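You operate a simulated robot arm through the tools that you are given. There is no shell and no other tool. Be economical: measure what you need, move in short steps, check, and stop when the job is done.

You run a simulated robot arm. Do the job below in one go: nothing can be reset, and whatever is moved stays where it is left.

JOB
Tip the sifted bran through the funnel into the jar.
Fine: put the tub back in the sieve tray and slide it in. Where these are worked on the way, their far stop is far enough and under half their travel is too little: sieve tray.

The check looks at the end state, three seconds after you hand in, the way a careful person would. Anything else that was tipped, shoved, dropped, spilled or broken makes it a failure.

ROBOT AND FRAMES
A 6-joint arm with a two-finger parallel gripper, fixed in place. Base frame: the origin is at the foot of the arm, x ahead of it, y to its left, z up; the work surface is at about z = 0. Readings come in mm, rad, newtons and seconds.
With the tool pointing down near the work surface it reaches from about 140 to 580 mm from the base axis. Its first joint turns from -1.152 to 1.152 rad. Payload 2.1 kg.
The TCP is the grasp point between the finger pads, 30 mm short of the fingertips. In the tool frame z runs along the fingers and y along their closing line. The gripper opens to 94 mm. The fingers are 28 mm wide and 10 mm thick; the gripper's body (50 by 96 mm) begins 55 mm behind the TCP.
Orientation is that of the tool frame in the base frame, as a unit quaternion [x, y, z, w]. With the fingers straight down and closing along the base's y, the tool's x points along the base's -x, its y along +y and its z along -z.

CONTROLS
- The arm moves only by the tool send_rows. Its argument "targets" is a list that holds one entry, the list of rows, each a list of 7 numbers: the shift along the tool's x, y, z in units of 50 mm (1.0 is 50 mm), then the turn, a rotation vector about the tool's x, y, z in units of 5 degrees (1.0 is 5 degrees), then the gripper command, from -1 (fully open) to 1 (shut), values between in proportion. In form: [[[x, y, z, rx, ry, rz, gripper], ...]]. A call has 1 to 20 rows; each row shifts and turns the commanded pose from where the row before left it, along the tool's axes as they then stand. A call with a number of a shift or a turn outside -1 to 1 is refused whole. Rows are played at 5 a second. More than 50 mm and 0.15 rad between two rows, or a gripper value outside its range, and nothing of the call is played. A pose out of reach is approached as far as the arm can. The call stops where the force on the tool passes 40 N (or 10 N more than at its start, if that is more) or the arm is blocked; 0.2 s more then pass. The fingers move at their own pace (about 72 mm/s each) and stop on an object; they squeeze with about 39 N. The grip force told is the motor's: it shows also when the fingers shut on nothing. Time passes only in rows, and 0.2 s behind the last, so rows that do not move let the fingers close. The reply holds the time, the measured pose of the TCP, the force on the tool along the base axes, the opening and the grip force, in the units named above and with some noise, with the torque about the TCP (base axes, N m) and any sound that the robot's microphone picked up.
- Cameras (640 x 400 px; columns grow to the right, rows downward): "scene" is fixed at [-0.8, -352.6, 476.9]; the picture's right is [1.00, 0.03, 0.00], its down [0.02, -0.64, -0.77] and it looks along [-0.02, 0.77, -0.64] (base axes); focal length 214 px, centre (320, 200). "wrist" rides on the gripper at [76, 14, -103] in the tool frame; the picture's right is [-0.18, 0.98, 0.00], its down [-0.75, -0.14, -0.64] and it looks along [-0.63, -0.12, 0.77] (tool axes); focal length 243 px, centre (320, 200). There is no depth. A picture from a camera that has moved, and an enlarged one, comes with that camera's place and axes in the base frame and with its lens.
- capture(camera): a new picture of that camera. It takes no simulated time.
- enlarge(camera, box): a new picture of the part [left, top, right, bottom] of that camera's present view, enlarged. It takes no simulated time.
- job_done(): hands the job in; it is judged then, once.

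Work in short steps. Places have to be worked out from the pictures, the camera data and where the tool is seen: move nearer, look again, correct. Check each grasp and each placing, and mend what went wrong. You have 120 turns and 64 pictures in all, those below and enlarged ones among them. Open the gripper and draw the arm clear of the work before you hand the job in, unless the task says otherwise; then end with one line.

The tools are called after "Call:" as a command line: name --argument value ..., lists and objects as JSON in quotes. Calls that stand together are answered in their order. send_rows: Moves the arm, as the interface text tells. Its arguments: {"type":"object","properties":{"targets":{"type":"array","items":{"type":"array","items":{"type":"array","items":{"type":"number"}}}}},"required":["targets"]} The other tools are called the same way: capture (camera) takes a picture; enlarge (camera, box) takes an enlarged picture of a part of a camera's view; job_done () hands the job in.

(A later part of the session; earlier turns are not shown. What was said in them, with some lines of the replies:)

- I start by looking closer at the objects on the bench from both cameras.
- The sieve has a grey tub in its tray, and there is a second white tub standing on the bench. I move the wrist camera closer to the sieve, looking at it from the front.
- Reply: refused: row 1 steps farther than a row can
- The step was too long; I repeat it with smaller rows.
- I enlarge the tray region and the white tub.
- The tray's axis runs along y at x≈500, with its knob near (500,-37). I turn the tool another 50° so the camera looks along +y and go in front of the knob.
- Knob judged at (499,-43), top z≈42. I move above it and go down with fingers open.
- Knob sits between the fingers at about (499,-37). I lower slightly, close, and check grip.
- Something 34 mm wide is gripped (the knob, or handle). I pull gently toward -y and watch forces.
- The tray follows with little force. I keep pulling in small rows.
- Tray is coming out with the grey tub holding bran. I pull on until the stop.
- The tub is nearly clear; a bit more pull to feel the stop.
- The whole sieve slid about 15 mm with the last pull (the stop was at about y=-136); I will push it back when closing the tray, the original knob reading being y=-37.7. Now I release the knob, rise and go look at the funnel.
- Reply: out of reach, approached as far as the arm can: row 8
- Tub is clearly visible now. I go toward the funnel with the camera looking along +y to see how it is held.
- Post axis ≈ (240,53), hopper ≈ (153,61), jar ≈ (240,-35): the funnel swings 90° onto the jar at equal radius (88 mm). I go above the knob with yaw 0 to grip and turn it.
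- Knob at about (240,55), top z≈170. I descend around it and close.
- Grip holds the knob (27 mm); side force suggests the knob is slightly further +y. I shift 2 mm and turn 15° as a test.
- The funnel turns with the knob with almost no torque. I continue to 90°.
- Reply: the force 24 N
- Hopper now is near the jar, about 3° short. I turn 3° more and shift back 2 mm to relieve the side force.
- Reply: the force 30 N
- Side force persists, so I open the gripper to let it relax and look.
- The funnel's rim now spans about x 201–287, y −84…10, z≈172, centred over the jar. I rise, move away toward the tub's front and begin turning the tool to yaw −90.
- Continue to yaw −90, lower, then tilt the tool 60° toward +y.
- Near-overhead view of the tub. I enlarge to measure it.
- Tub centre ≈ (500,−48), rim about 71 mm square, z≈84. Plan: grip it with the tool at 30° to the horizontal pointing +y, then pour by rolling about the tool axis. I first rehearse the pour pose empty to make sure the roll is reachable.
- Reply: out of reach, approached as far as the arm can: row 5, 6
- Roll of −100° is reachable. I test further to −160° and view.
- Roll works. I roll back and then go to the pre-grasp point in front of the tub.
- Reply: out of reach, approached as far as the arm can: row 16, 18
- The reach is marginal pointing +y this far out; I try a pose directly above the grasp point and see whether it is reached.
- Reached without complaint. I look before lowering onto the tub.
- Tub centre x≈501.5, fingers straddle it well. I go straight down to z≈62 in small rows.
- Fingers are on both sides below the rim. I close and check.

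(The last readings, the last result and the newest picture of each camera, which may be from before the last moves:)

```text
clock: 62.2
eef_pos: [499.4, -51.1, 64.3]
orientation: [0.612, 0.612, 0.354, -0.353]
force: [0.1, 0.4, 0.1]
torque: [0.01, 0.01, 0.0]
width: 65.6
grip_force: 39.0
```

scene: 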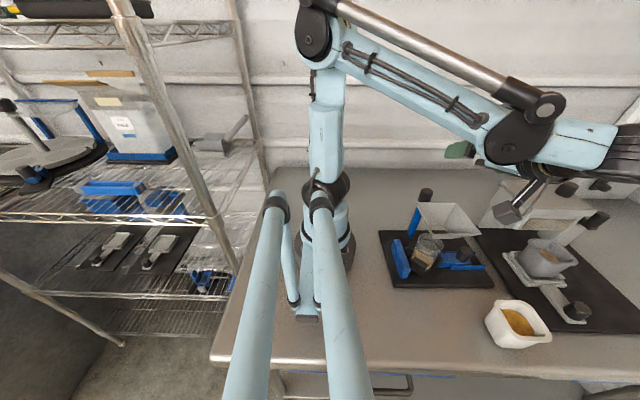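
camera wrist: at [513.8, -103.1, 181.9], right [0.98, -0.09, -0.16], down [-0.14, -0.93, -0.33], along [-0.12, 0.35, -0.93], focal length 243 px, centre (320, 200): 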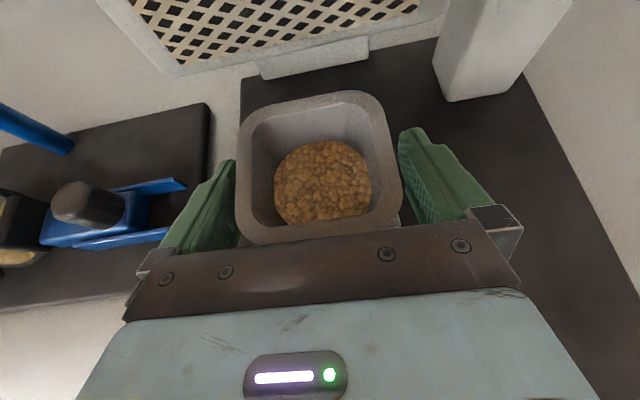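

Gripped symmetrically at 65.6 mm, no side force. I lift straight up 50 mm slowly.

Call:
send_rows --targets '[[[0.173, 0, -0.1, 0, 0, 0, 1], [0.173, 0, -0.1, 0, 0, 0, 1], [0.173, 0, -0.1, 0, 0, 0, 1], [0.173, 0, -0.1, 0, 0, 0, 1], [0.173, 0, -0.1, 0, 0, 0, 1]]]'

Call:
capture --camera "wrist"

Call:
capture --camera "scene"

```text
clock: 63.4
eef_pos: [500.4, -52.3, 113.9]
orientation: [0.612, 0.612, 0.354, -0.354]
force: [-0.5, -0.1, -1.7]
torque: [-0.01, 0.01, -0.01]
width: 65.1
grip_force: 38.9
```

```text
26 pictures are left
camera wrist: at [514.4, -103.1, 230.7], right [0.98, -0.09, -0.16], down [-0.14, -0.93, -0.33], along [-0.12, 0.35, -0.93], focal length 243 px, centre (320, 200)
```

wrist: 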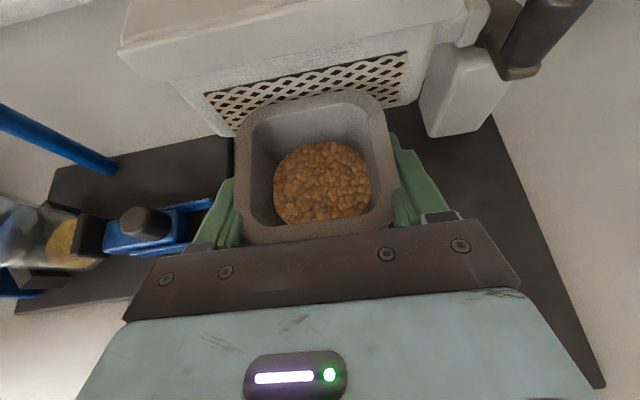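

```text
25 pictures are left
```

scene: 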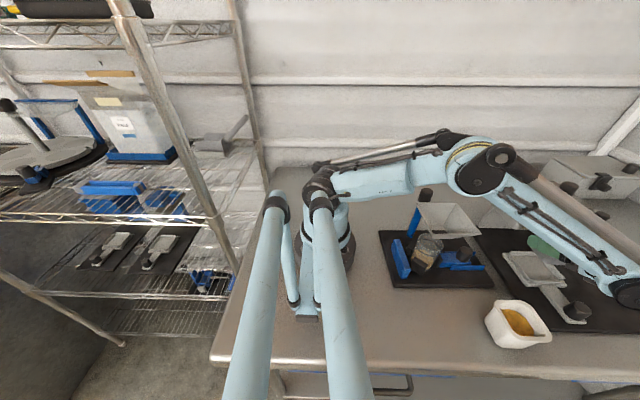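

Tub is lifted level. I carry it gently toward the funnel, to (285,−15,245).

Call:
send_rows --targets '[[[0.264, -0.43, -0.067, 0, 0, 0, 1], [0.264, -0.43, -0.067, 0, 0, 0, 1], [0.264, -0.43, -0.067, 0, 0, 0, 1], [0.264, -0.43, -0.067, 0, 0, 0, 1], [0.264, -0.43, -0.067, 0, 0, 0, 1], [0.264, -0.43, -0.067, 0, 0, 0, 1], [0.264, -0.43, -0.067, 0, 0, 0, 1], [0.264, -0.43, -0.067, 0, 0, 0, 1], [0.264, -0.43, -0.067, 0, 0, 0, 1], [0.264, -0.43, -0.067, 0, 0, 0, 1]]]'

Call:
capture --camera "wrist"

Call:
capture --camera "scene"

```text
clock: 65.6
eef_pos: [292.8, 1.6, 243.6]
orientation: [0.614, 0.612, 0.354, -0.351]
force: [-0.3, 0.7, -1.2]
torque: [0.03, 0.01, 0.01]
width: 65.6
grip_force: 39.4
out of reach, approached as far as the arm can: row 8, 9, 10
```

```text
24 pictures are left
camera wrist: at [307.0, -49.5, 362.0], right [0.98, -0.1, -0.16], down [-0.14, -0.93, -0.33], along [-0.11, 0.35, -0.93], focal length 243 px, centre (320, 200)
```

wrist: 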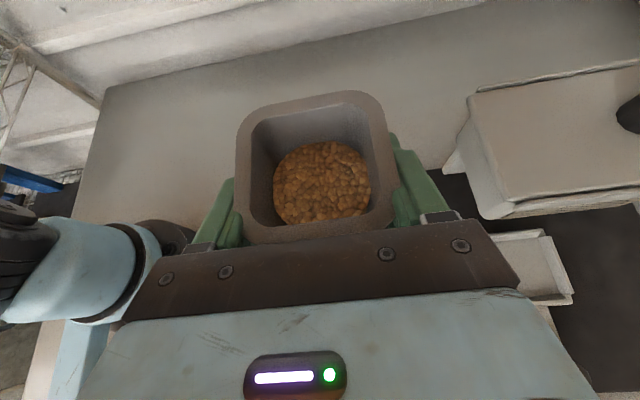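

```text
23 pictures are left
```

scene: 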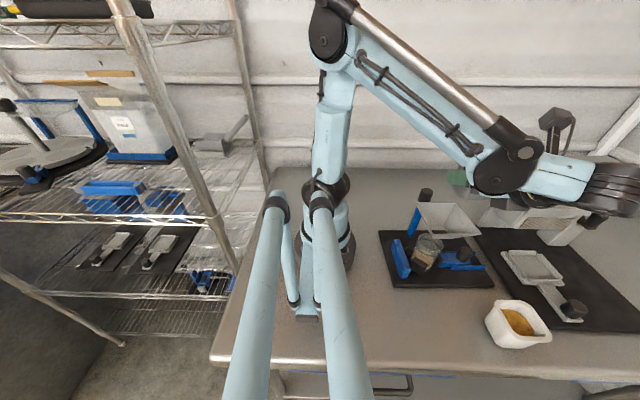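

Pointing +y is at the wrist's limit here. I turn the tool (about vertical) 30° clockwise toward +x, keeping the tub level, and then read the pose.

Call:
send_rows --targets '[[[0, 0, 0, -0.866, 0, 0.5, 1], [0, 0, 0, -0.866, 0, 0.5, 1], [0, 0, 0, -0.866, 0, 0.5, 1], [0, 0, 0, -0.866, 0, 0.5, 1], [0, 0, 0, -0.866, 0, 0.5, 1], [0, 0, 0, -0.866, 0, 0.5, 1]]]'

```text
clock: 67.0
eef_pos: [293.0, 0.3, 244.6]
orientation: [0.75, 0.432, 0.434, -0.25]
force: [-0.2, -0.7, 0.0]
torque: [-0.04, 0.02, 0.02]
width: 65.3
grip_force: 39.2
```

Orientation is as planned (pointing azimuth 60°, tub level). I shift to the pour position (275,−33,235).

Call:
send_rows --targets '[[[-0.27, 0.02, -0.29, 0, 0, 0, 1], [-0.27, 0.02, -0.29, 0, 0, 0, 1]]]'

Call:
enlarge --camera "scene" --box '[360, 100, 540, 280]'

```text
clock: 67.6
eef_pos: [278.1, -35.8, 234.4]
orientation: [0.75, 0.433, 0.433, -0.25]
force: [-0.9, -0.1, -0.4]
torque: [0.02, 0.01, -0.02]
width: 65.2
grip_force: 38.9
```

```text
2.22 times, centred on (450, 190) of scene
camera zoom: at [-0.8, -352.6, 476.9], right [1.0, 0.03, 0.0], down [0.02, -0.64, -0.77], along [-0.02, 0.77, -0.64], focal length 477 px, centre (31, 222)
```

zoom: 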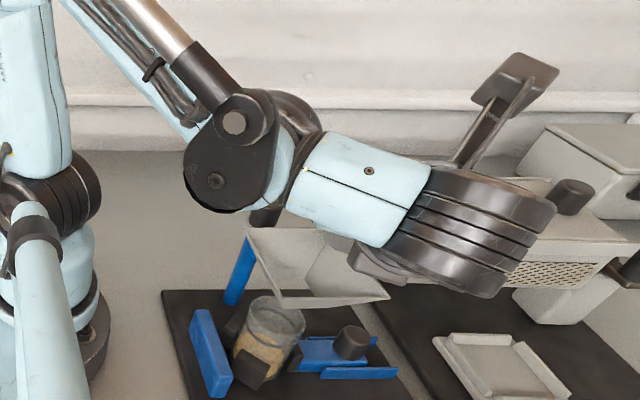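

Positioned well over the hopper. I roll 60° first.

Call:
send_rows --targets '[[[0, 0, 0, 0, 0, -1, 1], [0, 0, 0, 0, 0, -1, 1], [0, 0, 0, 0, 0, -1, 1], [0, 0, 0, 0, 0, -1, 1], [0, 0, 0, 0, 0, -1, 1], [0, 0, 0, 0, 0, -1, 1], [0, 0, 0, 0, 0, -1, 1], [0, 0, 0, 0, 0, -1, 1], [0, 0, 0, 0, 0, -1, 1], [0, 0, 0, 0, 0, -1, 1]]]'

Call:
enlarge --camera "scene" --box '[360, 140, 500, 280]'

Call:
capture --camera "wrist"

```text
clock: 69.8
eef_pos: [276.3, -33.5, 234.4]
orientation: [0.495, 0.71, 0.499, -0.043]
force: [0.1, 0.0, -0.6]
torque: [0.04, -0.02, 0.0]
width: 65.4
grip_force: 39.1
```

```text
2.86 times, centred on (430, 210) of scene
camera zoom: at [-0.8, -352.6, 476.9], right [1.0, 0.03, 0.0], down [0.02, -0.64, -0.77], along [-0.02, 0.77, -0.64], focal length 613 px, centre (6, 171)
```

zoom: 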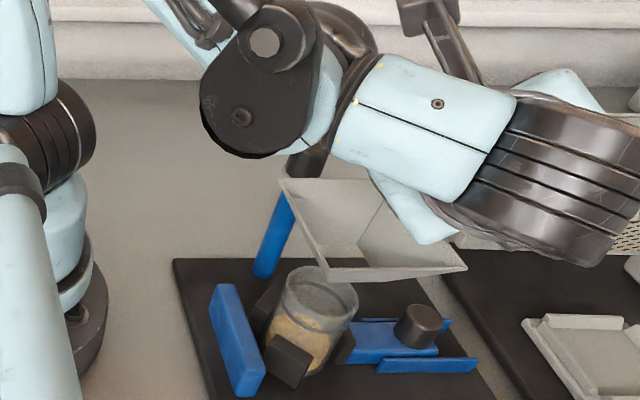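

```text
20 pictures are left
camera wrist: at [204.0, -61.2, 338.3], right [0.83, -0.11, 0.55], down [0.0, -0.98, -0.19], along [0.56, 0.16, -0.81], focal length 243 px, centre (320, 200)
```

wrist: 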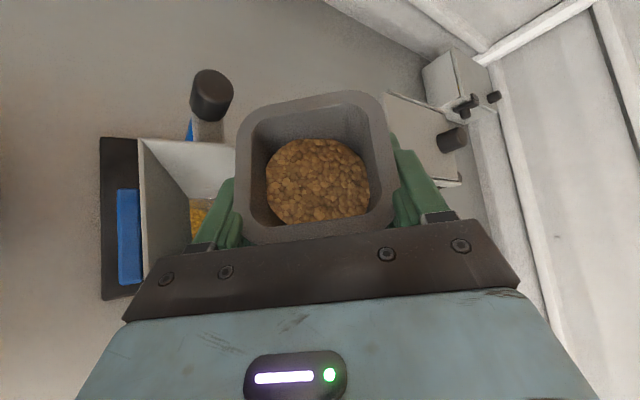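

Bran still holds at 50°; the hopper lies below-left of the lip as planned. I keep rolling slowly.

Call:
send_rows --targets '[[[0, 0, 0, 0, 0, -0.7, 1], [0, 0, 0, 0, 0, -0.7, 1], [0, 0, 0, 0, 0, -0.7, 1], [0, 0, 0, 0, 0, -0.7, 1], [0, 0, 0, 0, 0, -0.7, 1], [0, 0, 0, 0, 0, -0.7, 1], [0, 0, 0, 0, 0, 0, 1]]]'

Call:
capture --camera "wrist"

```text
clock: 71.4
eef_pos: [275.6, -34.1, 235.0]
orientation: [0.358, 0.788, 0.498, 0.049]
force: [0.3, -0.1, -1.1]
torque: [-0.03, -0.02, 0.02]
width: 65.4
grip_force: 39.0
```

```text
19 pictures are left
camera wrist: at [182.6, -61.6, 320.5], right [0.64, 0.13, 0.75], down [0.2, -0.98, -0.01], along [0.74, 0.16, -0.66], focal length 243 px, centre (320, 200)
```

wrist: 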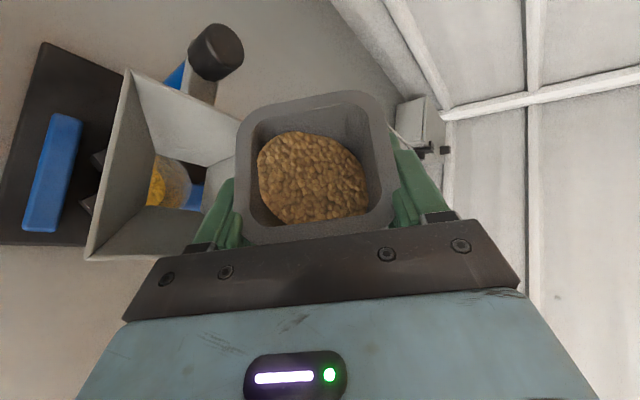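

The hopper hole shows the jar directly below, and the bran begins to shift. I continue in small increments.

Call:
send_rows --targets '[[[0, 0, 0, 0, 0, -0.6, 1], [0, 0, 0, 0, 0, -0.6, 1], [0, 0, 0, 0, 0, -0.6, 1], [0, 0, 0, 0, 0, -0.6, 1], [0, 0, 0, 0, 0, -0.6, 1], [0, 0, 0, 0, 0, 0, 1]]]'

Call:
capture --camera "wrist"

```text
clock: 72.8
eef_pos: [276.8, -34.7, 234.7]
orientation: [0.253, 0.828, 0.487, 0.113]
force: [0.2, -0.3, -0.7]
torque: [-0.01, -0.01, 0.01]
width: 65.3
grip_force: 39.0
```

```text
18 pictures are left
camera wrist: at [171.5, -66.3, 303.9], right [0.46, 0.29, 0.84], down [0.32, -0.94, 0.15], along [0.83, 0.19, -0.52], focal length 243 px, centre (320, 200)
```

wrist: 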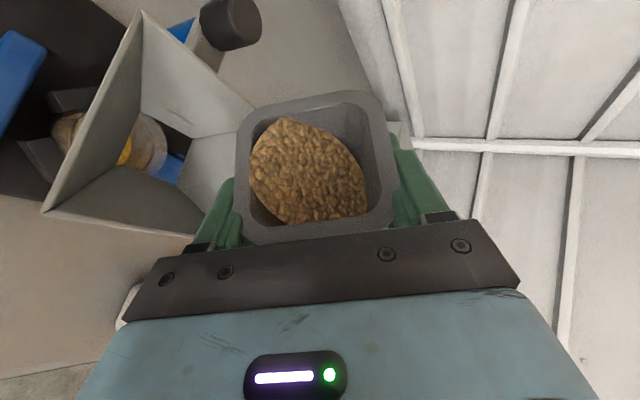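

Still inside at 86° roll, close to the lip. Continuing.

Call:
send_rows --targets '[[[0, 0, 0, 0, 0, -0.6, 1], [0, 0, 0, 0, 0, -0.6, 1], [0, 0, 0, 0, 0, -0.6, 1], [0, 0, 0, 0, 0, -0.6, 1], [0, 0, 0, 0, 0, -0.6, 1], [0, 0, 0, 0, 0, 0, 1], [0, 0, 0, 0, 0, 0, 1]]]'

Call:
capture --camera "wrist"

```text
clock: 74.4
eef_pos: [277.0, -34.2, 236.7]
orientation: [0.143, 0.854, 0.469, 0.176]
force: [0.3, 0.7, -0.6]
torque: [0.02, 0.01, -0.02]
width: 65.2
grip_force: 38.8
```

```text
17 pictures are left
camera wrist: at [165.0, -73.7, 286.9], right [0.24, 0.44, 0.87], down [0.39, -0.86, 0.33], along [0.89, 0.26, -0.38], focal length 243 px, centre (320, 200)
```

wrist: 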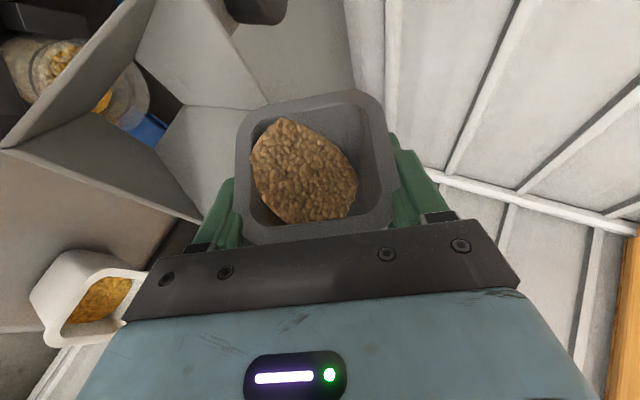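

The pile is shrinking – it's pouring. I continue slowly.

Call:
send_rows --targets '[[[0, 0, 0, 0, 0, -0.5, 1], [0, 0, 0, 0, 0, -0.5, 1], [0, 0, 0, 0, 0, -0.5, 1], [0, 0, 0, 0, 0, 0, 1], [0, 0, 0, 0, 0, -0.5, 1], [0, 0, 0, 0, 0, -0.5, 1], [0, 0, 0, 0, 0, -0.5, 1], [0, 0, 0, 0, 0, 0, 1], [0, 0, 0, 0, 0, 0, 1]]]'

Call:
capture --camera "wrist"

Call:
enlarge --camera "scene" --box '[360, 160, 500, 300]'

```text
clock: 76.4
eef_pos: [277.0, -33.9, 235.4]
orientation: [0.03, 0.865, 0.442, 0.235]
force: [-0.3, -0.2, -0.1]
torque: [0.03, 0.05, 0.0]
width: 65.4
grip_force: 39.1
```

```text
16 pictures are left
camera wrist: at [162.1, -84.0, 269.8], right [0.01, 0.55, 0.83], down [0.41, -0.76, 0.5], along [0.91, 0.34, -0.23], focal length 243 px, centre (320, 200)
```

wrist: 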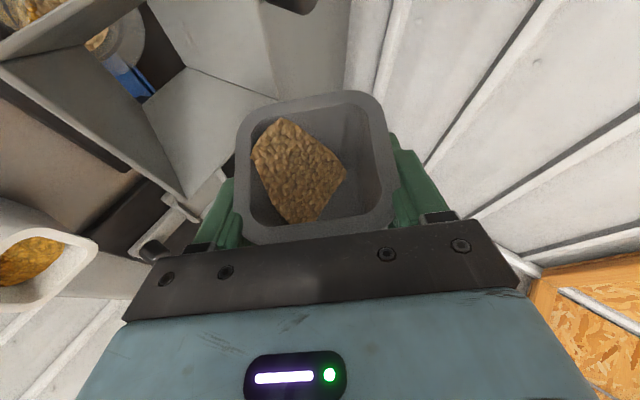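

```text
2.86 times, centred on (430, 230) of scene
camera zoom: at [-0.8, -352.6, 476.9], right [1.0, 0.03, 0.0], down [0.02, -0.64, -0.77], along [-0.02, 0.77, -0.64], focal length 613 px, centre (6, 114)
```

zoom: 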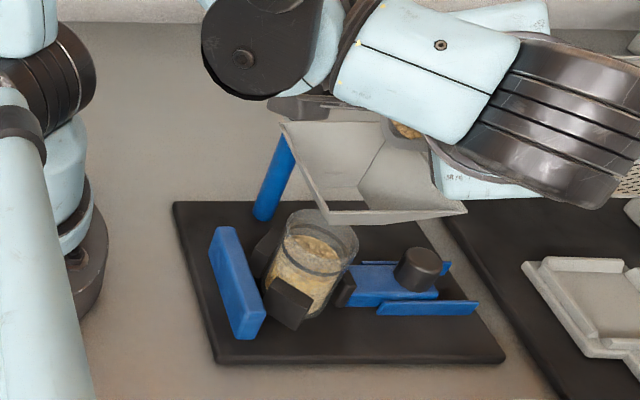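

The jar is filling, nothing spilled. I continue to roll out the rest.

Call:
send_rows --targets '[[[0, 0, 0, 0, 0, -0.6, 1], [0, 0, 0, 0, 0, -0.6, 1], [0, 0, 0, 0, 0, -0.6, 1], [0, 0, 0, 0, 0, 0, 1], [0, 0, 0, 0, 0, -0.6, 1], [0, 0, 0, 0, 0, -0.6, 1], [0, 0, 0, 0, 0, -0.6, 1], [0, 0, 0, 0, 0, 0, 1], [0, 0, 0, 0, 0, -0.6, 1], [0, 0, 0, 0, 0, -0.6, 1], [0, 0, 0, 0, 0, -0.6, 1], [0, 0, 0, 0, 0, 0, 1], [0, 0, 0, 0, 0, 0, 1]]]'

Call:
capture --camera "wrist"

```text
clock: 79.2
eef_pos: [275.8, -33.8, 234.3]
orientation: [-0.173, 0.849, 0.374, 0.331]
force: [0.7, 0.8, -0.6]
torque: [-0.04, -0.01, -0.02]
width: 65.4
grip_force: 39.0
```

```text
14 pictures are left
camera wrist: at [168.5, -105.7, 241.5], right [-0.4, 0.66, 0.64], down [0.34, -0.54, 0.77], along [0.85, 0.53, -0.01], focal length 243 px, centre (320, 200)
```

wrist: 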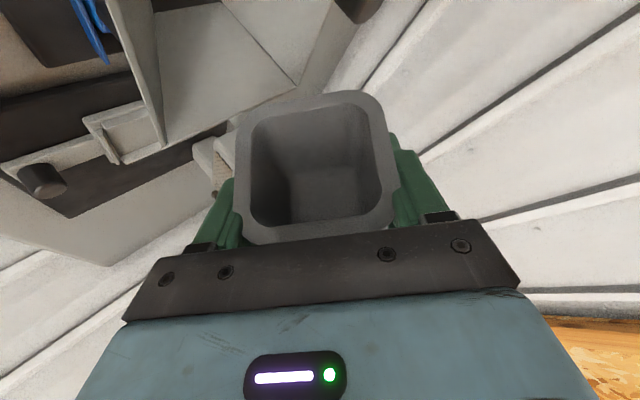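

The tub is empty. I roll back upright (28.6 units in total).

Call:
send_rows --targets '[[[0, 0, 0, 0, 0, 1, 1], [0, 0, 0, 0, 0, 1, 1], [0, 0, 0, 0, 0, 1, 1], [0, 0, 0, 0, 0, 1, 1], [0, 0, 0, 0, 0, 1, 1], [0, 0, 0, 0, 0, 1, 1], [0, 0, 0, 0, 0, 1, 1], [0, 0, 0, 0, 0, 1, 1], [0, 0, 0, 0, 0, 1, 1], [0, 0, 0, 0, 0, 1, 1], [0, 0, 0, 0, 0, 1, 1], [0, 0, 0, 0, 0, 1, 1], [0, 0, 0, 0, 0, 1, 1], [0, 0, 0, 0, 0, 1, 1], [0, 0, 0, 0, 0, 1, 1], [0, 0, 0, 0, 0, 1, 1], [0, 0, 0, 0, 0, 1, 1], [0, 0, 0, 0, 0, 1, 1], [0, 0, 0, 0, 0, 1, 1], [0, 0, 0, 0, 0, 1, 1]]]'

Call:
send_rows --targets '[[[0, 0, 0, 0, 0, 1, 1], [0, 0, 0, 0, 0, 1, 1], [0, 0, 0, 0, 0, 1, 1], [0, 0, 0, 0, 0, 1, 1], [0, 0, 0, 0, 0, 1, 1], [0, 0, 0, 0, 0, 1, 1], [0, 0, 0, 0, 0, 1, 1], [0, 0, 0, 0, 0, 1, 1], [0, 0, 0, 0, 0, 0.6, 1], [0, 0, 0, 0, 0, 0, 1]]]'

```text
clock: 83.4
eef_pos: [275.6, -34.3, 235.4]
orientation: [0.54, 0.677, 0.495, -0.074]
force: [0.5, 0.2, -0.1]
torque: [-0.01, -0.02, 0.03]
width: 65.1
grip_force: 37.8
```

```text
clock: 85.6
eef_pos: [275.9, -33.5, 234.9]
orientation: [0.75, 0.432, 0.434, -0.25]
force: [0.1, -0.2, 0.5]
torque: [0.0, 0.0, 0.02]
width: 65.1
grip_force: 38.9
```

I carry the empty tub back: first level outwards clear of the hopper, then toward the tray, then turn back to pointing +y.

Call:
send_rows --targets '[[[0.167, 0.577, 0.289, 0, 0, 0, 1], [0.167, 0.577, 0.289, 0, 0, 0, 1], [0.167, 0.577, 0.289, 0, 0, 0, 1], [-0.298, 0.573, 0.434, 0, 0, 0, 1], [-0.298, 0.573, 0.434, 0, 0, 0, 1], [-0.298, 0.573, 0.434, 0, 0, 0, 1], [-0.298, 0.573, 0.434, 0, 0, 0, 1], [0, 0, 0, 0.866, 0, -0.5, 1], [0, 0, 0, 0.866, 0, -0.5, 1], [0, 0, 0, 0.866, 0, -0.5, 1], [0, 0, 0, 0.866, 0, -0.5, 1], [0, 0, 0, 0.866, 0, -0.5, 1], [0, 0, 0, 0.866, 0, -0.5, 1], [0, 0, 0, 0, 0, 0, 1]]]'

Call:
capture --camera "wrist"

Call:
capture --camera "scene"

```text
clock: 86.9
eef_pos: [450.8, -44.9, 183.5]
orientation: [0.746, 0.429, 0.439, -0.259]
force: [0.1, -0.5, 1.2]
torque: [0.06, 0.0, -0.02]
width: 64.7
grip_force: 38.6
stopped in row 6: the force on the tool passed its limit at 82 N (the readings are from after the stop); the commanded pose is now the measured one
```

```text
13 pictures are left
camera wrist: at [437.6, -98.8, 299.1], right [0.81, -0.56, -0.17], down [-0.59, -0.73, -0.35], along [0.07, 0.38, -0.92], focal length 243 px, centre (320, 200)
```

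wrist: 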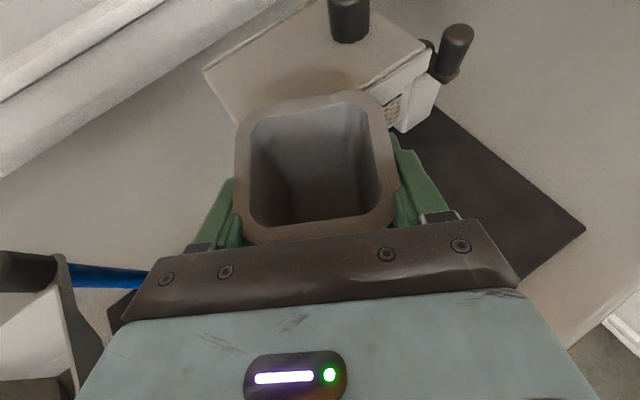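

```text
12 pictures are left
```

scene: 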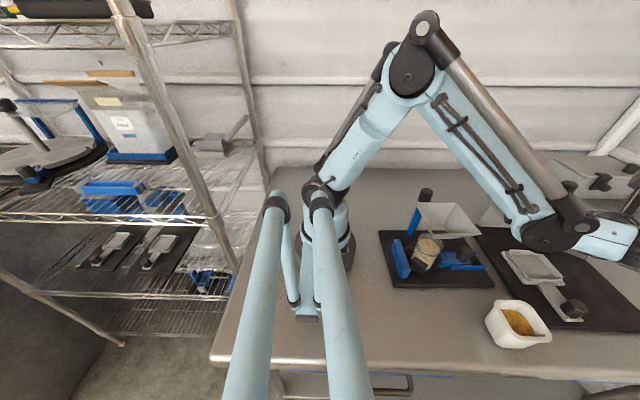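

The tub bumped the sieve housing (82 N peak). I back off toward −y and up, and check whether anything moved.

Call:
send_rows --targets '[[[-0.04, 0.25, -0.48, 0, 0, 0, 1], [-0.04, 0.25, -0.48, 0, 0, 0, 1], [0, 0, 0, 0, 0, 0, 1]]]'

Call:
enlarge --camera "scene" --box '[460, 150, 620, 310]'

```text
clock: 87.7
eef_pos: [451.5, -93.3, 201.2]
orientation: [0.745, 0.43, 0.438, -0.261]
force: [0.8, 0.3, -0.9]
torque: [0.0, -0.02, 0.03]
width: 65.0
grip_force: 39.2
```

```text
2.50 times, centred on (540, 230) of scene
camera zoom: at [-0.8, -352.6, 476.9], right [1.0, 0.03, 0.0], down [0.02, -0.64, -0.77], along [-0.02, 0.77, -0.64], focal length 536 px, centre (-230, 125)
```

zoom: 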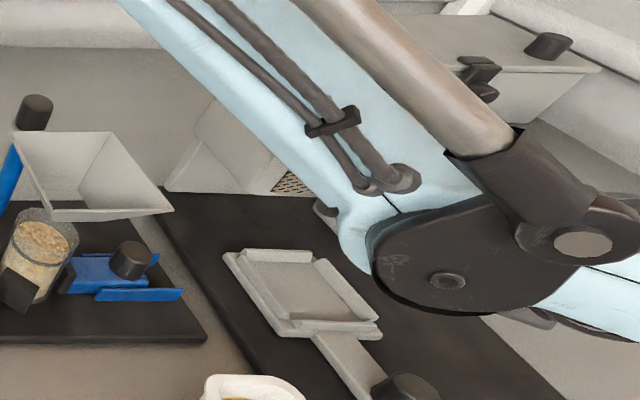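

Jar is filled and the sieve looks shifted by at most a few mm. I go to a point above the tray (staying clear of the housing) and turn back to azimuth 90°.

Call:
send_rows --targets '[[[0.158, 0.256, 0.49, 0, 0, 0, 1], [0.158, 0.256, 0.49, 0, 0, 0, 1], [0, 0, 0, 0.866, 0, -0.5, 1], [0, 0, 0, 0.866, 0, -0.5, 1], [0, 0, 0, 0.866, 0, -0.5, 1], [0, 0, 0, 0.866, 0, -0.5, 1], [0, 0, 0, 0.866, 0, -0.5, 1], [0, 0, 0, 0.866, 0, -0.5, 1], [0, 0, 0, 0, 0, 0, 1]]]'

Call:
capture --camera "wrist"

```text
clock: 89.7
eef_pos: [498.0, -63.2, 192.1]
orientation: [0.606, 0.61, 0.361, -0.362]
force: [0.3, 0.3, 0.6]
torque: [-0.02, -0.03, -0.01]
width: 65.1
grip_force: 39.4
```

```text
10 pictures are left
camera wrist: at [512.2, -117.9, 308.4], right [0.98, -0.08, -0.16], down [-0.14, -0.92, -0.36], along [-0.12, 0.37, -0.92], focal length 243 px, centre (320, 200)
```

wrist: 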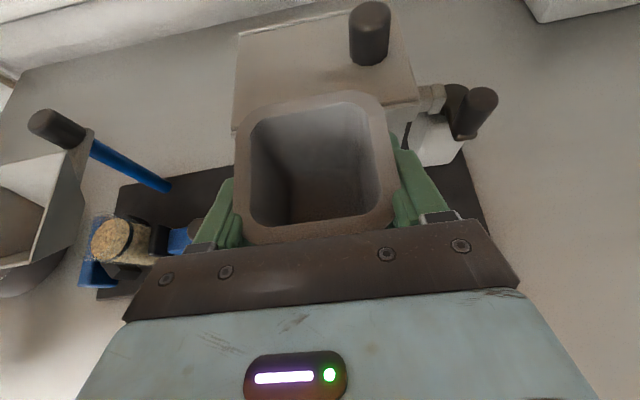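

Tub sits unchanged in the grip. I take the same enlarged scene view as before the lift to compare the tray's position.

Call:
enlarge --camera "scene" --box '[480, 180, 640, 340]'

```text
2.50 times, centred on (560, 260) of scene
camera zoom: at [-0.8, -352.6, 476.9], right [1.0, 0.03, 0.0], down [0.02, -0.64, -0.77], along [-0.02, 0.77, -0.64], focal length 536 px, centre (-280, 50)
```

zoom: 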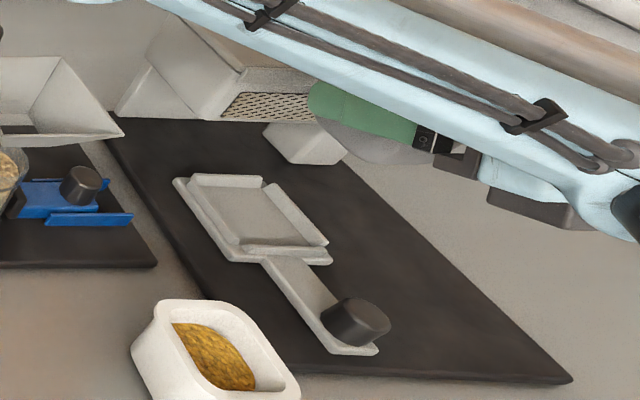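

The tray shifted about +5 mm in y from the bump (towards its original place). So the placing pose is about (499.5,−46,64). I level the tilt by 1.4° and lower to z≈78.

Call:
send_rows --targets '[[[0, 0, 0, 0, -0.28, 0, 1], [-0.4, 0.007, 0.23, 0, 0, 0, 1], [-0.4, 0.007, 0.23, 0, 0, 0, 1], [-0.4, 0.007, 0.23, 0, 0, 0, 1], [-0.4, 0.007, 0.23, 0, 0, 0, 1], [0.17, 0, 0.294, 0, 0, 0, 1], [-0.19, 0, 0.11, 0, 0, 0, 1], [-0.19, 0, 0.11, 0, 0, 0, 1], [0, 0, 0, 0, 0, 0, 1]]]'

Call:
enlarge --camera "scene" --box '[480, 180, 640, 340]'

```text
clock: 91.7
eef_pos: [499.9, -45.6, 78.5]
orientation: [0.61, 0.614, 0.354, -0.354]
force: [0.3, 0.5, -0.4]
torque: [-0.01, 0.0, 0.0]
width: 65.0
grip_force: 38.9
```

```text
2.50 times, centred on (560, 260) of scene
camera zoom: at [-0.8, -352.6, 476.9], right [1.0, 0.03, 0.0], down [0.02, -0.64, -0.77], along [-0.02, 0.77, -0.64], focal length 536 px, centre (-280, 50)
```

zoom: 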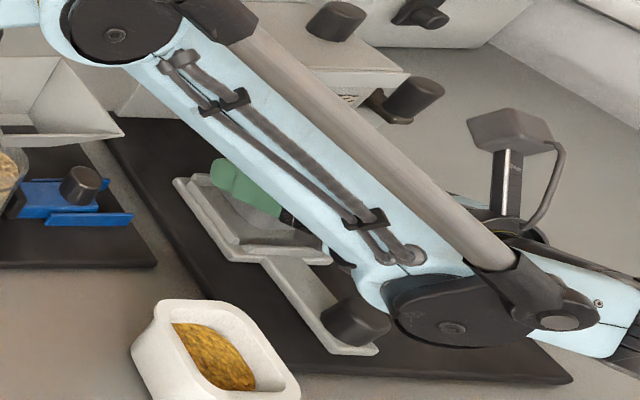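

Looks aligned over the tray; I lower the last 14 mm in small rows, watching the force.

Call:
send_rows --targets '[[[-0.087, 0, 0.05, 0, 0, 0, 1], [-0.087, 0, 0.05, 0, 0, 0, 1], [-0.07, 0, 0.04, 0, 0, 0, 1], [0, 0, 0, 0, 0, 0, 1]]]'

```text
clock: 92.7
eef_pos: [500.8, -46.6, 64.3]
orientation: [0.61, 0.614, 0.354, -0.355]
force: [-0.1, 0.6, -0.7]
torque: [-0.01, 0.0, 0.02]
width: 65.3
grip_force: 39.2
```

At the grasp height without resistance, so it fits inside the lips. I lower 2 mm more to feel contact.

Call:
send_rows --targets '[[[-0.035, 0, 0.02, 0, 0, 0, 1], [0, 0, 0, 0, 0, 0, 1]]]'

```text
clock: 93.3
eef_pos: [500.6, -46.3, 63.6]
orientation: [0.609, 0.613, 0.356, -0.355]
force: [0.5, -0.2, 23.6]
torque: [-0.45, 0.06, -0.01]
width: 65.3
grip_force: 39.3
```

Contact with the tray floor at z≈64 as at the grasp. I open the gripper and look.

Call:
send_rows --targets '[[[0, 0, 0, 0, 0, 0, -1], [0, 0, 0, 0, 0, 0, -1], [0, 0, 0, 0, 0, 0, -1]]]'

Call:
capture --camera "wrist"

```text
clock: 94.1
eef_pos: [499.1, -46.7, 61.1]
orientation: [0.611, 0.613, 0.354, -0.353]
force: [-0.4, -0.2, 0.3]
torque: [-0.01, 0.0, -0.02]
width: 94.0
grip_force: 0.1
```

```text
7 pictures are left
camera wrist: at [513.8, -98.4, 179.3], right [0.98, -0.09, -0.16], down [-0.14, -0.93, -0.33], along [-0.12, 0.35, -0.93], focal length 243 px, centre (320, 200)
```

wrist: 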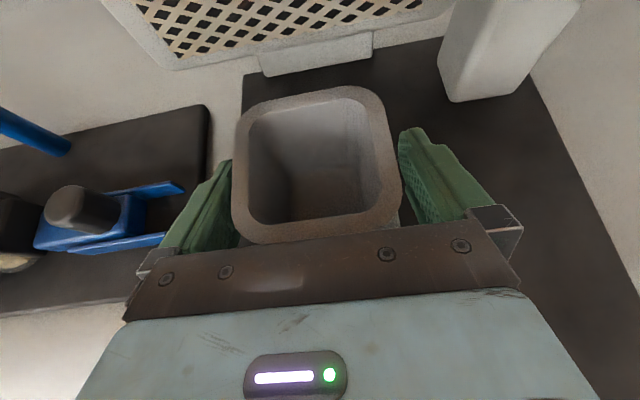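

Tub stands in the tray as before. I rise straight up and turn the tool back to vertical.

Call:
send_rows --targets '[[[0.433, 0, -0.25, 0, 0, 0, -1], [0.433, 0, -0.25, 0, 0, 0, -1], [0.433, 0, -0.25, 0, 0, 0, -1], [0.433, 0, -0.25, 0, 0, 0, -1], [0.433, 0, -0.25, 0, 0, 0, -1], [0, 0, 0, 0, -1, 0, -1], [0, 0, 0, 0, -1, 0, -1], [0, 0, 0, 0, -1, 0, -1], [0, 0, 0, 0, -1, 0, -1], [0, 0, 0, 0, -1, 0, -1], [0, 0, 0, 0, -1, 0, -1], [0, 0, 0, 0, -1, 0, -1], [0, 0, 0, 0, -1, 0, -1], [0, 0, 0, 0, -1, 0, -1], [0, 0, 0, 0, -1, 0, -1], [0, 0, 0, 0, -1, 0, -1], [0, 0, 0, 0, -1, 0, -1]]]'

Call:
send_rows --targets '[[[-0.6, 0, 0, 0, 0, -1, -1], [-0.6, 0, 0, 0, 0, -1, -1], [-0.6, 0, 0, 0, 0, -1, -1], [0, 0, 0, 0, 0, -1, -1], [0, 0, 0, 0, 0, -1, -1], [0, 0, 0, 0, 0, -1, -1], [0, 0, 0, 0, 0, -1, -1], [0, 0, 0, 0, 0, -1, -1], [0, 0, 0, 0, 0, -1, -1], [0, 0, 0, 0, 0, -1, -1], [0, 0, 0, 0, 0, -1, -1], [0, 0, 0, 0, 0, -1, -1], [0, 0, 0, 0, 0, -1, -1], [0, 0, 0, 0, 0, -1, -1], [0, 0, 0, 0, 0, -1, -1], [0, 0, 0, 0, 0, -1, -1], [0, 0, 0, 0, 0, -1, -1], [0, 0, 0, 0, 0, -1, -1], [0, 0, 0, 0, 0, -1, -1], [0, 0, 0, 0, 0, -1, -1]]]'

Call:
send_rows --targets '[[[0, 0, 0, 0, 0, -1, -1], [0, 0, 0, 0, 0, -1, -1], [0, 0, 0, 0, 0, -1, -1], [0, 0, 0, 0, 0, -1, -1], [0, 0, 0, 0, 0, -1, -1], [0, 0, 0, 0, 0, -1, -1], [0, 0, 0, 0, 0, -1, -1], [0, 0, 0, 0, 0, -1, -1], [0, 0, 0, 0, 0, -1, -1], [0, 0, 0, 0, 0, -1, -1], [0, 0, 0, 0, 0, -1, -1], [0, 0, 0, 0, 0, -1, -1], [0, 0, 0, 0, 0, -1, -1], [0, 0, 0, 0, 0, -1, -1], [0, 0, 0, 0, 0, -1, -1], [0, 0, 0, 0, 0, -1, -1]]]'

```text
clock: 97.7
eef_pos: [499.3, -46.3, 186.3]
orientation: [0.706, 0.708, 0.001, 0.0]
force: [0.1, 0.1, -0.2]
torque: [0.01, 0.02, -0.01]
width: 94.2
grip_force: 0.0
```

```text
clock: 101.9
eef_pos: [506.6, -136.9, 187.3]
orientation: [-0.09, 0.996, 0.001, 0.001]
force: [-0.2, -0.3, 0.4]
torque: [-0.02, 0.0, 0.0]
width: 94.1
grip_force: 0.1
```

```text
clock: 105.3
eef_pos: [506.2, -136.2, 185.9]
orientation: [0.709, -0.705, 0.0, -0.001]
force: [-0.2, -0.5, 0.0]
torque: [-0.01, 0.0, 0.0]
width: 94.2
grip_force: 0.1
```

I go above the knob's expected place (499,−147) at z≈105 and look.

Call:
send_rows --targets '[[[0.11, 0.07, 0.8, 0, 0, 0, -1], [0.11, 0.07, 0.8, 0, 0, 0, -1]]]'

Call:
capture --camera "wrist"

```text
clock: 105.9
eef_pos: [500.6, -146.3, 105.6]
orientation: [0.709, -0.705, 0.0, -0.002]
force: [0.2, 0.4, -0.6]
torque: [0.0, 0.03, 0.05]
width: 94.3
grip_force: 0.0
```

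```text
6 pictures are left
camera wrist: at [487.2, -224.5, 208.7], right [-0.98, 0.18, 0.0], down [0.14, 0.75, 0.64], along [0.12, 0.63, -0.77], focal length 243 px, centre (320, 200)
```

wrist: 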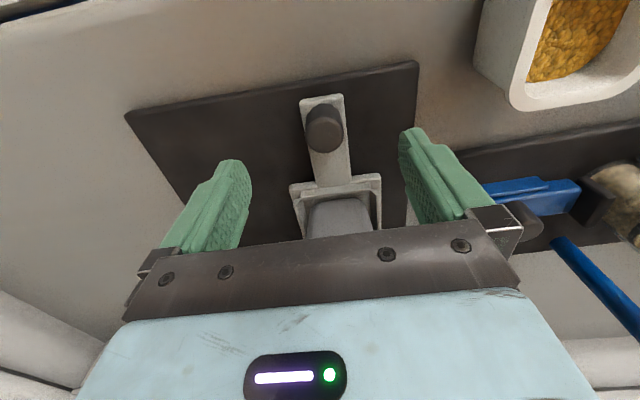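

Knob is near (498.5,−148). I descend, grip it.

Call:
send_rows --targets '[[[0.03, 0.04, 0.36, 0, 0, 0, -1], [0, 0, 0.36, 0, 0, 0, -1], [0, 0, 0.34, 0, 0, 0, -1], [0, 0, 0, 0, 0, 0, 1], [0, 0, 0, 0, 0, 0, 1], [0, 0, 0, 0, 0, 0, 1], [0, 0, 0, 0, 0, 0, 1]]]'

Call:
capture --camera "wrist"

```text
clock: 107.5
eef_pos: [497.3, -149.8, 53.3]
orientation: [0.709, -0.705, -0.001, 0.0]
force: [-2.9, -1.1, 9.9]
torque: [0.2, 0.27, -0.02]
width: 26.6
grip_force: 38.9
```

```text
5 pictures are left
camera wrist: at [483.4, -227.1, 157.4], right [-0.98, 0.18, 0.0], down [0.14, 0.75, 0.64], along [0.12, 0.63, -0.77], focal length 243 px, centre (320, 200)
```

wrist: 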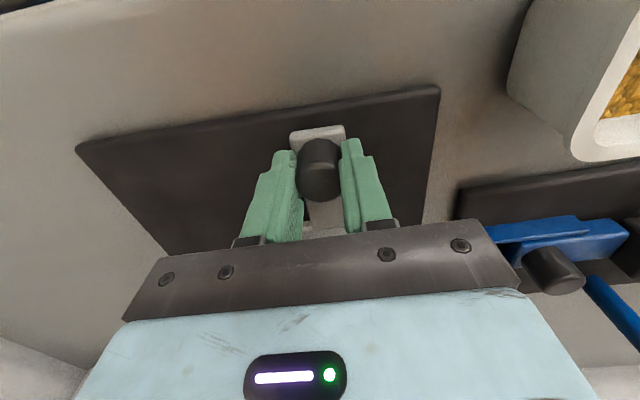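

Knob held, same relation to the fingers as the first time. I raise 1 mm and push the tray in, 90 mm first.

Call:
send_rows --targets '[[[0, 0, -0.03, 0, 0, 0, 1], [-0.2, 0, 0, 0, 0, 0, 1], [-0.2, 0, 0, 0, 0, 0, 1], [-0.2, 0, 0, 0, 0, 0, 1], [-0.2, 0, 0, 0, 0, 0, 1], [-0.2, 0, 0, 0, 0, 0, 1], [-0.2, 0, 0, 0, 0, 0, 1], [-0.2, 0, 0, 0, 0, 0, 1], [-0.2, 0, 0, 0, 0, 0, 1], [-0.2, 0, 0, 0, 0, 0, 1]]]'

```text
clock: 109.7
eef_pos: [498.4, -57.1, 54.2]
orientation: [0.708, -0.706, 0.001, -0.002]
force: [-0.9, 0.8, -13.2]
torque: [-0.62, 0.61, 0.0]
width: 27.5
grip_force: 38.8
```

No stop yet. I continue in 4 mm rows, watching the force.

Call:
send_rows --targets '[[[-0.08, 0, 0.02, 0, 0, 0, 1], [-0.08, 0, 0, 0, 0, 0, 1], [0, 0, 0, 0, 0, 0, 1]]]'

```text
clock: 110.5
eef_pos: [499.4, -50.3, 54.7]
orientation: [0.708, -0.706, 0.001, 0.0]
force: [-0.9, -15.6, 9.8]
torque: [-0.04, 0.51, -0.07]
width: 27.2
grip_force: 38.3
```

Closed stop is felt at y≈−51, as expected for the shifted sieve. I keep pushing slowly to slide the whole sieve back to its original spot (y≈−38).

Call:
send_rows --targets '[[[-0.06, 0, 0, 0, 0, 0, 1], [-0.06, 0, 0, 0, 0, 0, 1], [-0.06, 0, 0, 0, 0, 0, 1], [0, 0, 0, 0, 0, 0, 1]]]'

Call:
enlarge --camera "scene" --box '[460, 150, 620, 310]'

```text
clock: 111.5
eef_pos: [498.2, -43.7, 53.6]
orientation: [0.708, -0.706, 0.001, 0.001]
force: [1.1, -24.5, 27.3]
torque: [0.34, 0.59, 0.02]
width: 27.7
grip_force: 39.1
```

```text
2.50 times, centred on (540, 230) of scene
camera zoom: at [-1.0, -352.6, 477.0], right [1.0, 0.03, 0.0], down [0.02, -0.64, -0.77], along [-0.02, 0.77, -0.64], focal length 536 px, centre (-230, 125)
```

zoom: 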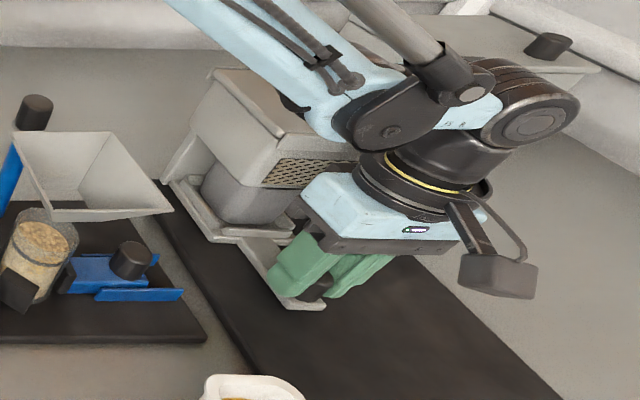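

The sieve is moving back together with the tray; mesh corner is about 5 px (≈6 mm) from its original place, matching y −43.7 vs −37.7. I relieve the vertical load and push the rest.

Call:
send_rows --targets '[[[0, 0, -0.03, 0, 0, 0, 1], [-0.06, 0, 0, 0, 0, 0, 1], [-0.06, 0, 0, 0, 0, 0, 1], [0, 0, 0, 0, 0, 0, 1]]]'

```text
clock: 112.5
eef_pos: [497.5, -33.2, 55.6]
orientation: [0.71, -0.705, 0.0, -0.002]
force: [-0.7, 1.7, -18.4]
torque: [-0.81, 0.61, 0.19]
width: 27.7
grip_force: 39.1
```

It moved to y=−33 and the load vanished; I check the picture for overshoot.

Call:
enlarge --camera "scene" --box '[460, 150, 620, 310]'

```text
2.50 times, centred on (540, 230) of scene
camera zoom: at [-0.7, -352.6, 476.9], right [1.0, 0.03, 0.0], down [0.02, -0.64, -0.77], along [-0.02, 0.77, -0.64], focal length 536 px, centre (-230, 125)
```

zoom: 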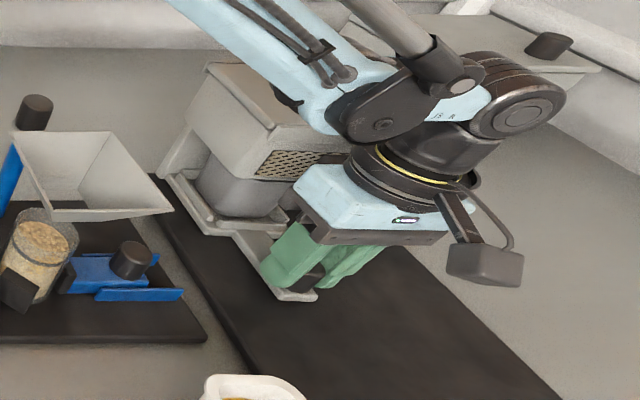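

Sieve is within about 3 mm of its original place, tray at its inner stop, tub inside. I relax the vertical load, open, rise and draw back.

Call:
send_rows --targets '[[[0, 0, 0.025, 0, 0, 0, 1], [0, 0, 0, 0, 0, 0, -1], [0, 0, 0, 0, 0, 0, -1], [0, 0, 0, 0, 0, 0, -1], [0, 0, -0.4, 0, 0, 0, -1], [0, 0, -0.5, 0, 0, 0, -1], [0.4, 0, -0.6, 0, 0, 0, -1], [0.4, 0.3, -0.8, 0, 0, 0, -1], [0.4, 0.3, -0.8, 0, 0, 0, -1], [0, 0.9, -0.4, 0, 0, 0, -1], [0, 0.9, -0.4, 0, 0, 0, -1]]]'

Call:
capture --camera "scene"

```text
clock: 114.9
eef_pos: [378.7, -94.0, 249.4]
orientation: [0.708, -0.706, 0.0, -0.001]
force: [0.1, 0.0, -0.4]
torque: [-0.03, 0.0, 0.0]
width: 94.2
grip_force: 0.0
```

```text
2 pictures are left
```

scene: 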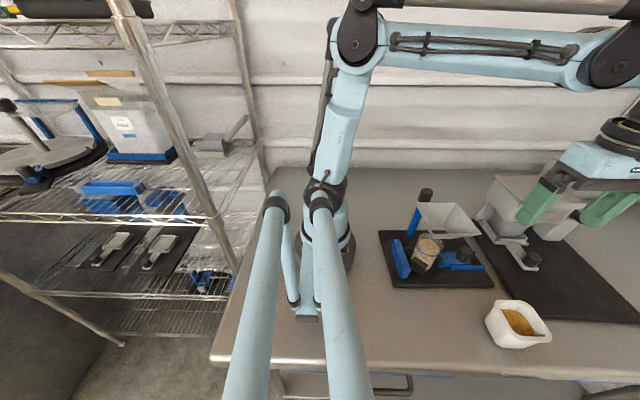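

Everything looks in place. One enlarged check of the funnel/jar and the sieve tray.

Call:
enlarge --camera "scene" --box '[380, 160, 580, 300]'

```text
2.86 times, centred on (480, 230) of scene
camera zoom: at [-0.8, -352.6, 476.9], right [1.0, 0.03, 0.0], down [0.02, -0.64, -0.77], along [-0.02, 0.77, -0.64], focal length 613 px, centre (-137, 114)
```

zoom: 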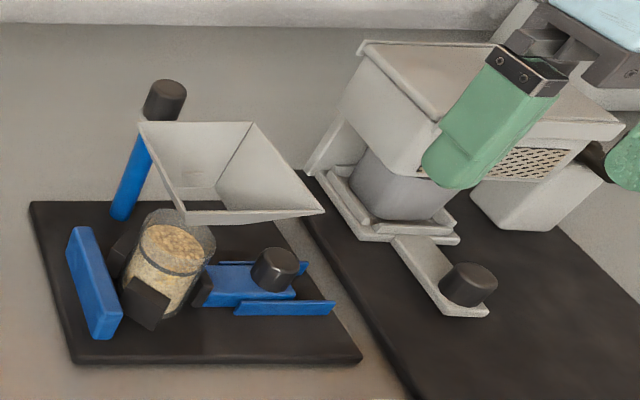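

The bran is in the jar with no spill, and the tub is in the closed tray. The gripper is open and clear, so I hand in.

Call:
job_done

```text
The job is handed in.
```

The sifted bran is in the jar with no spill visible, and the tub is back in the sieve tray, slid in to its stop. I shoved the sieve about 15 mm while pulling the tray out and bumped it once with the empty tub; I pushed it back to within about 3–4 mm of where it started.
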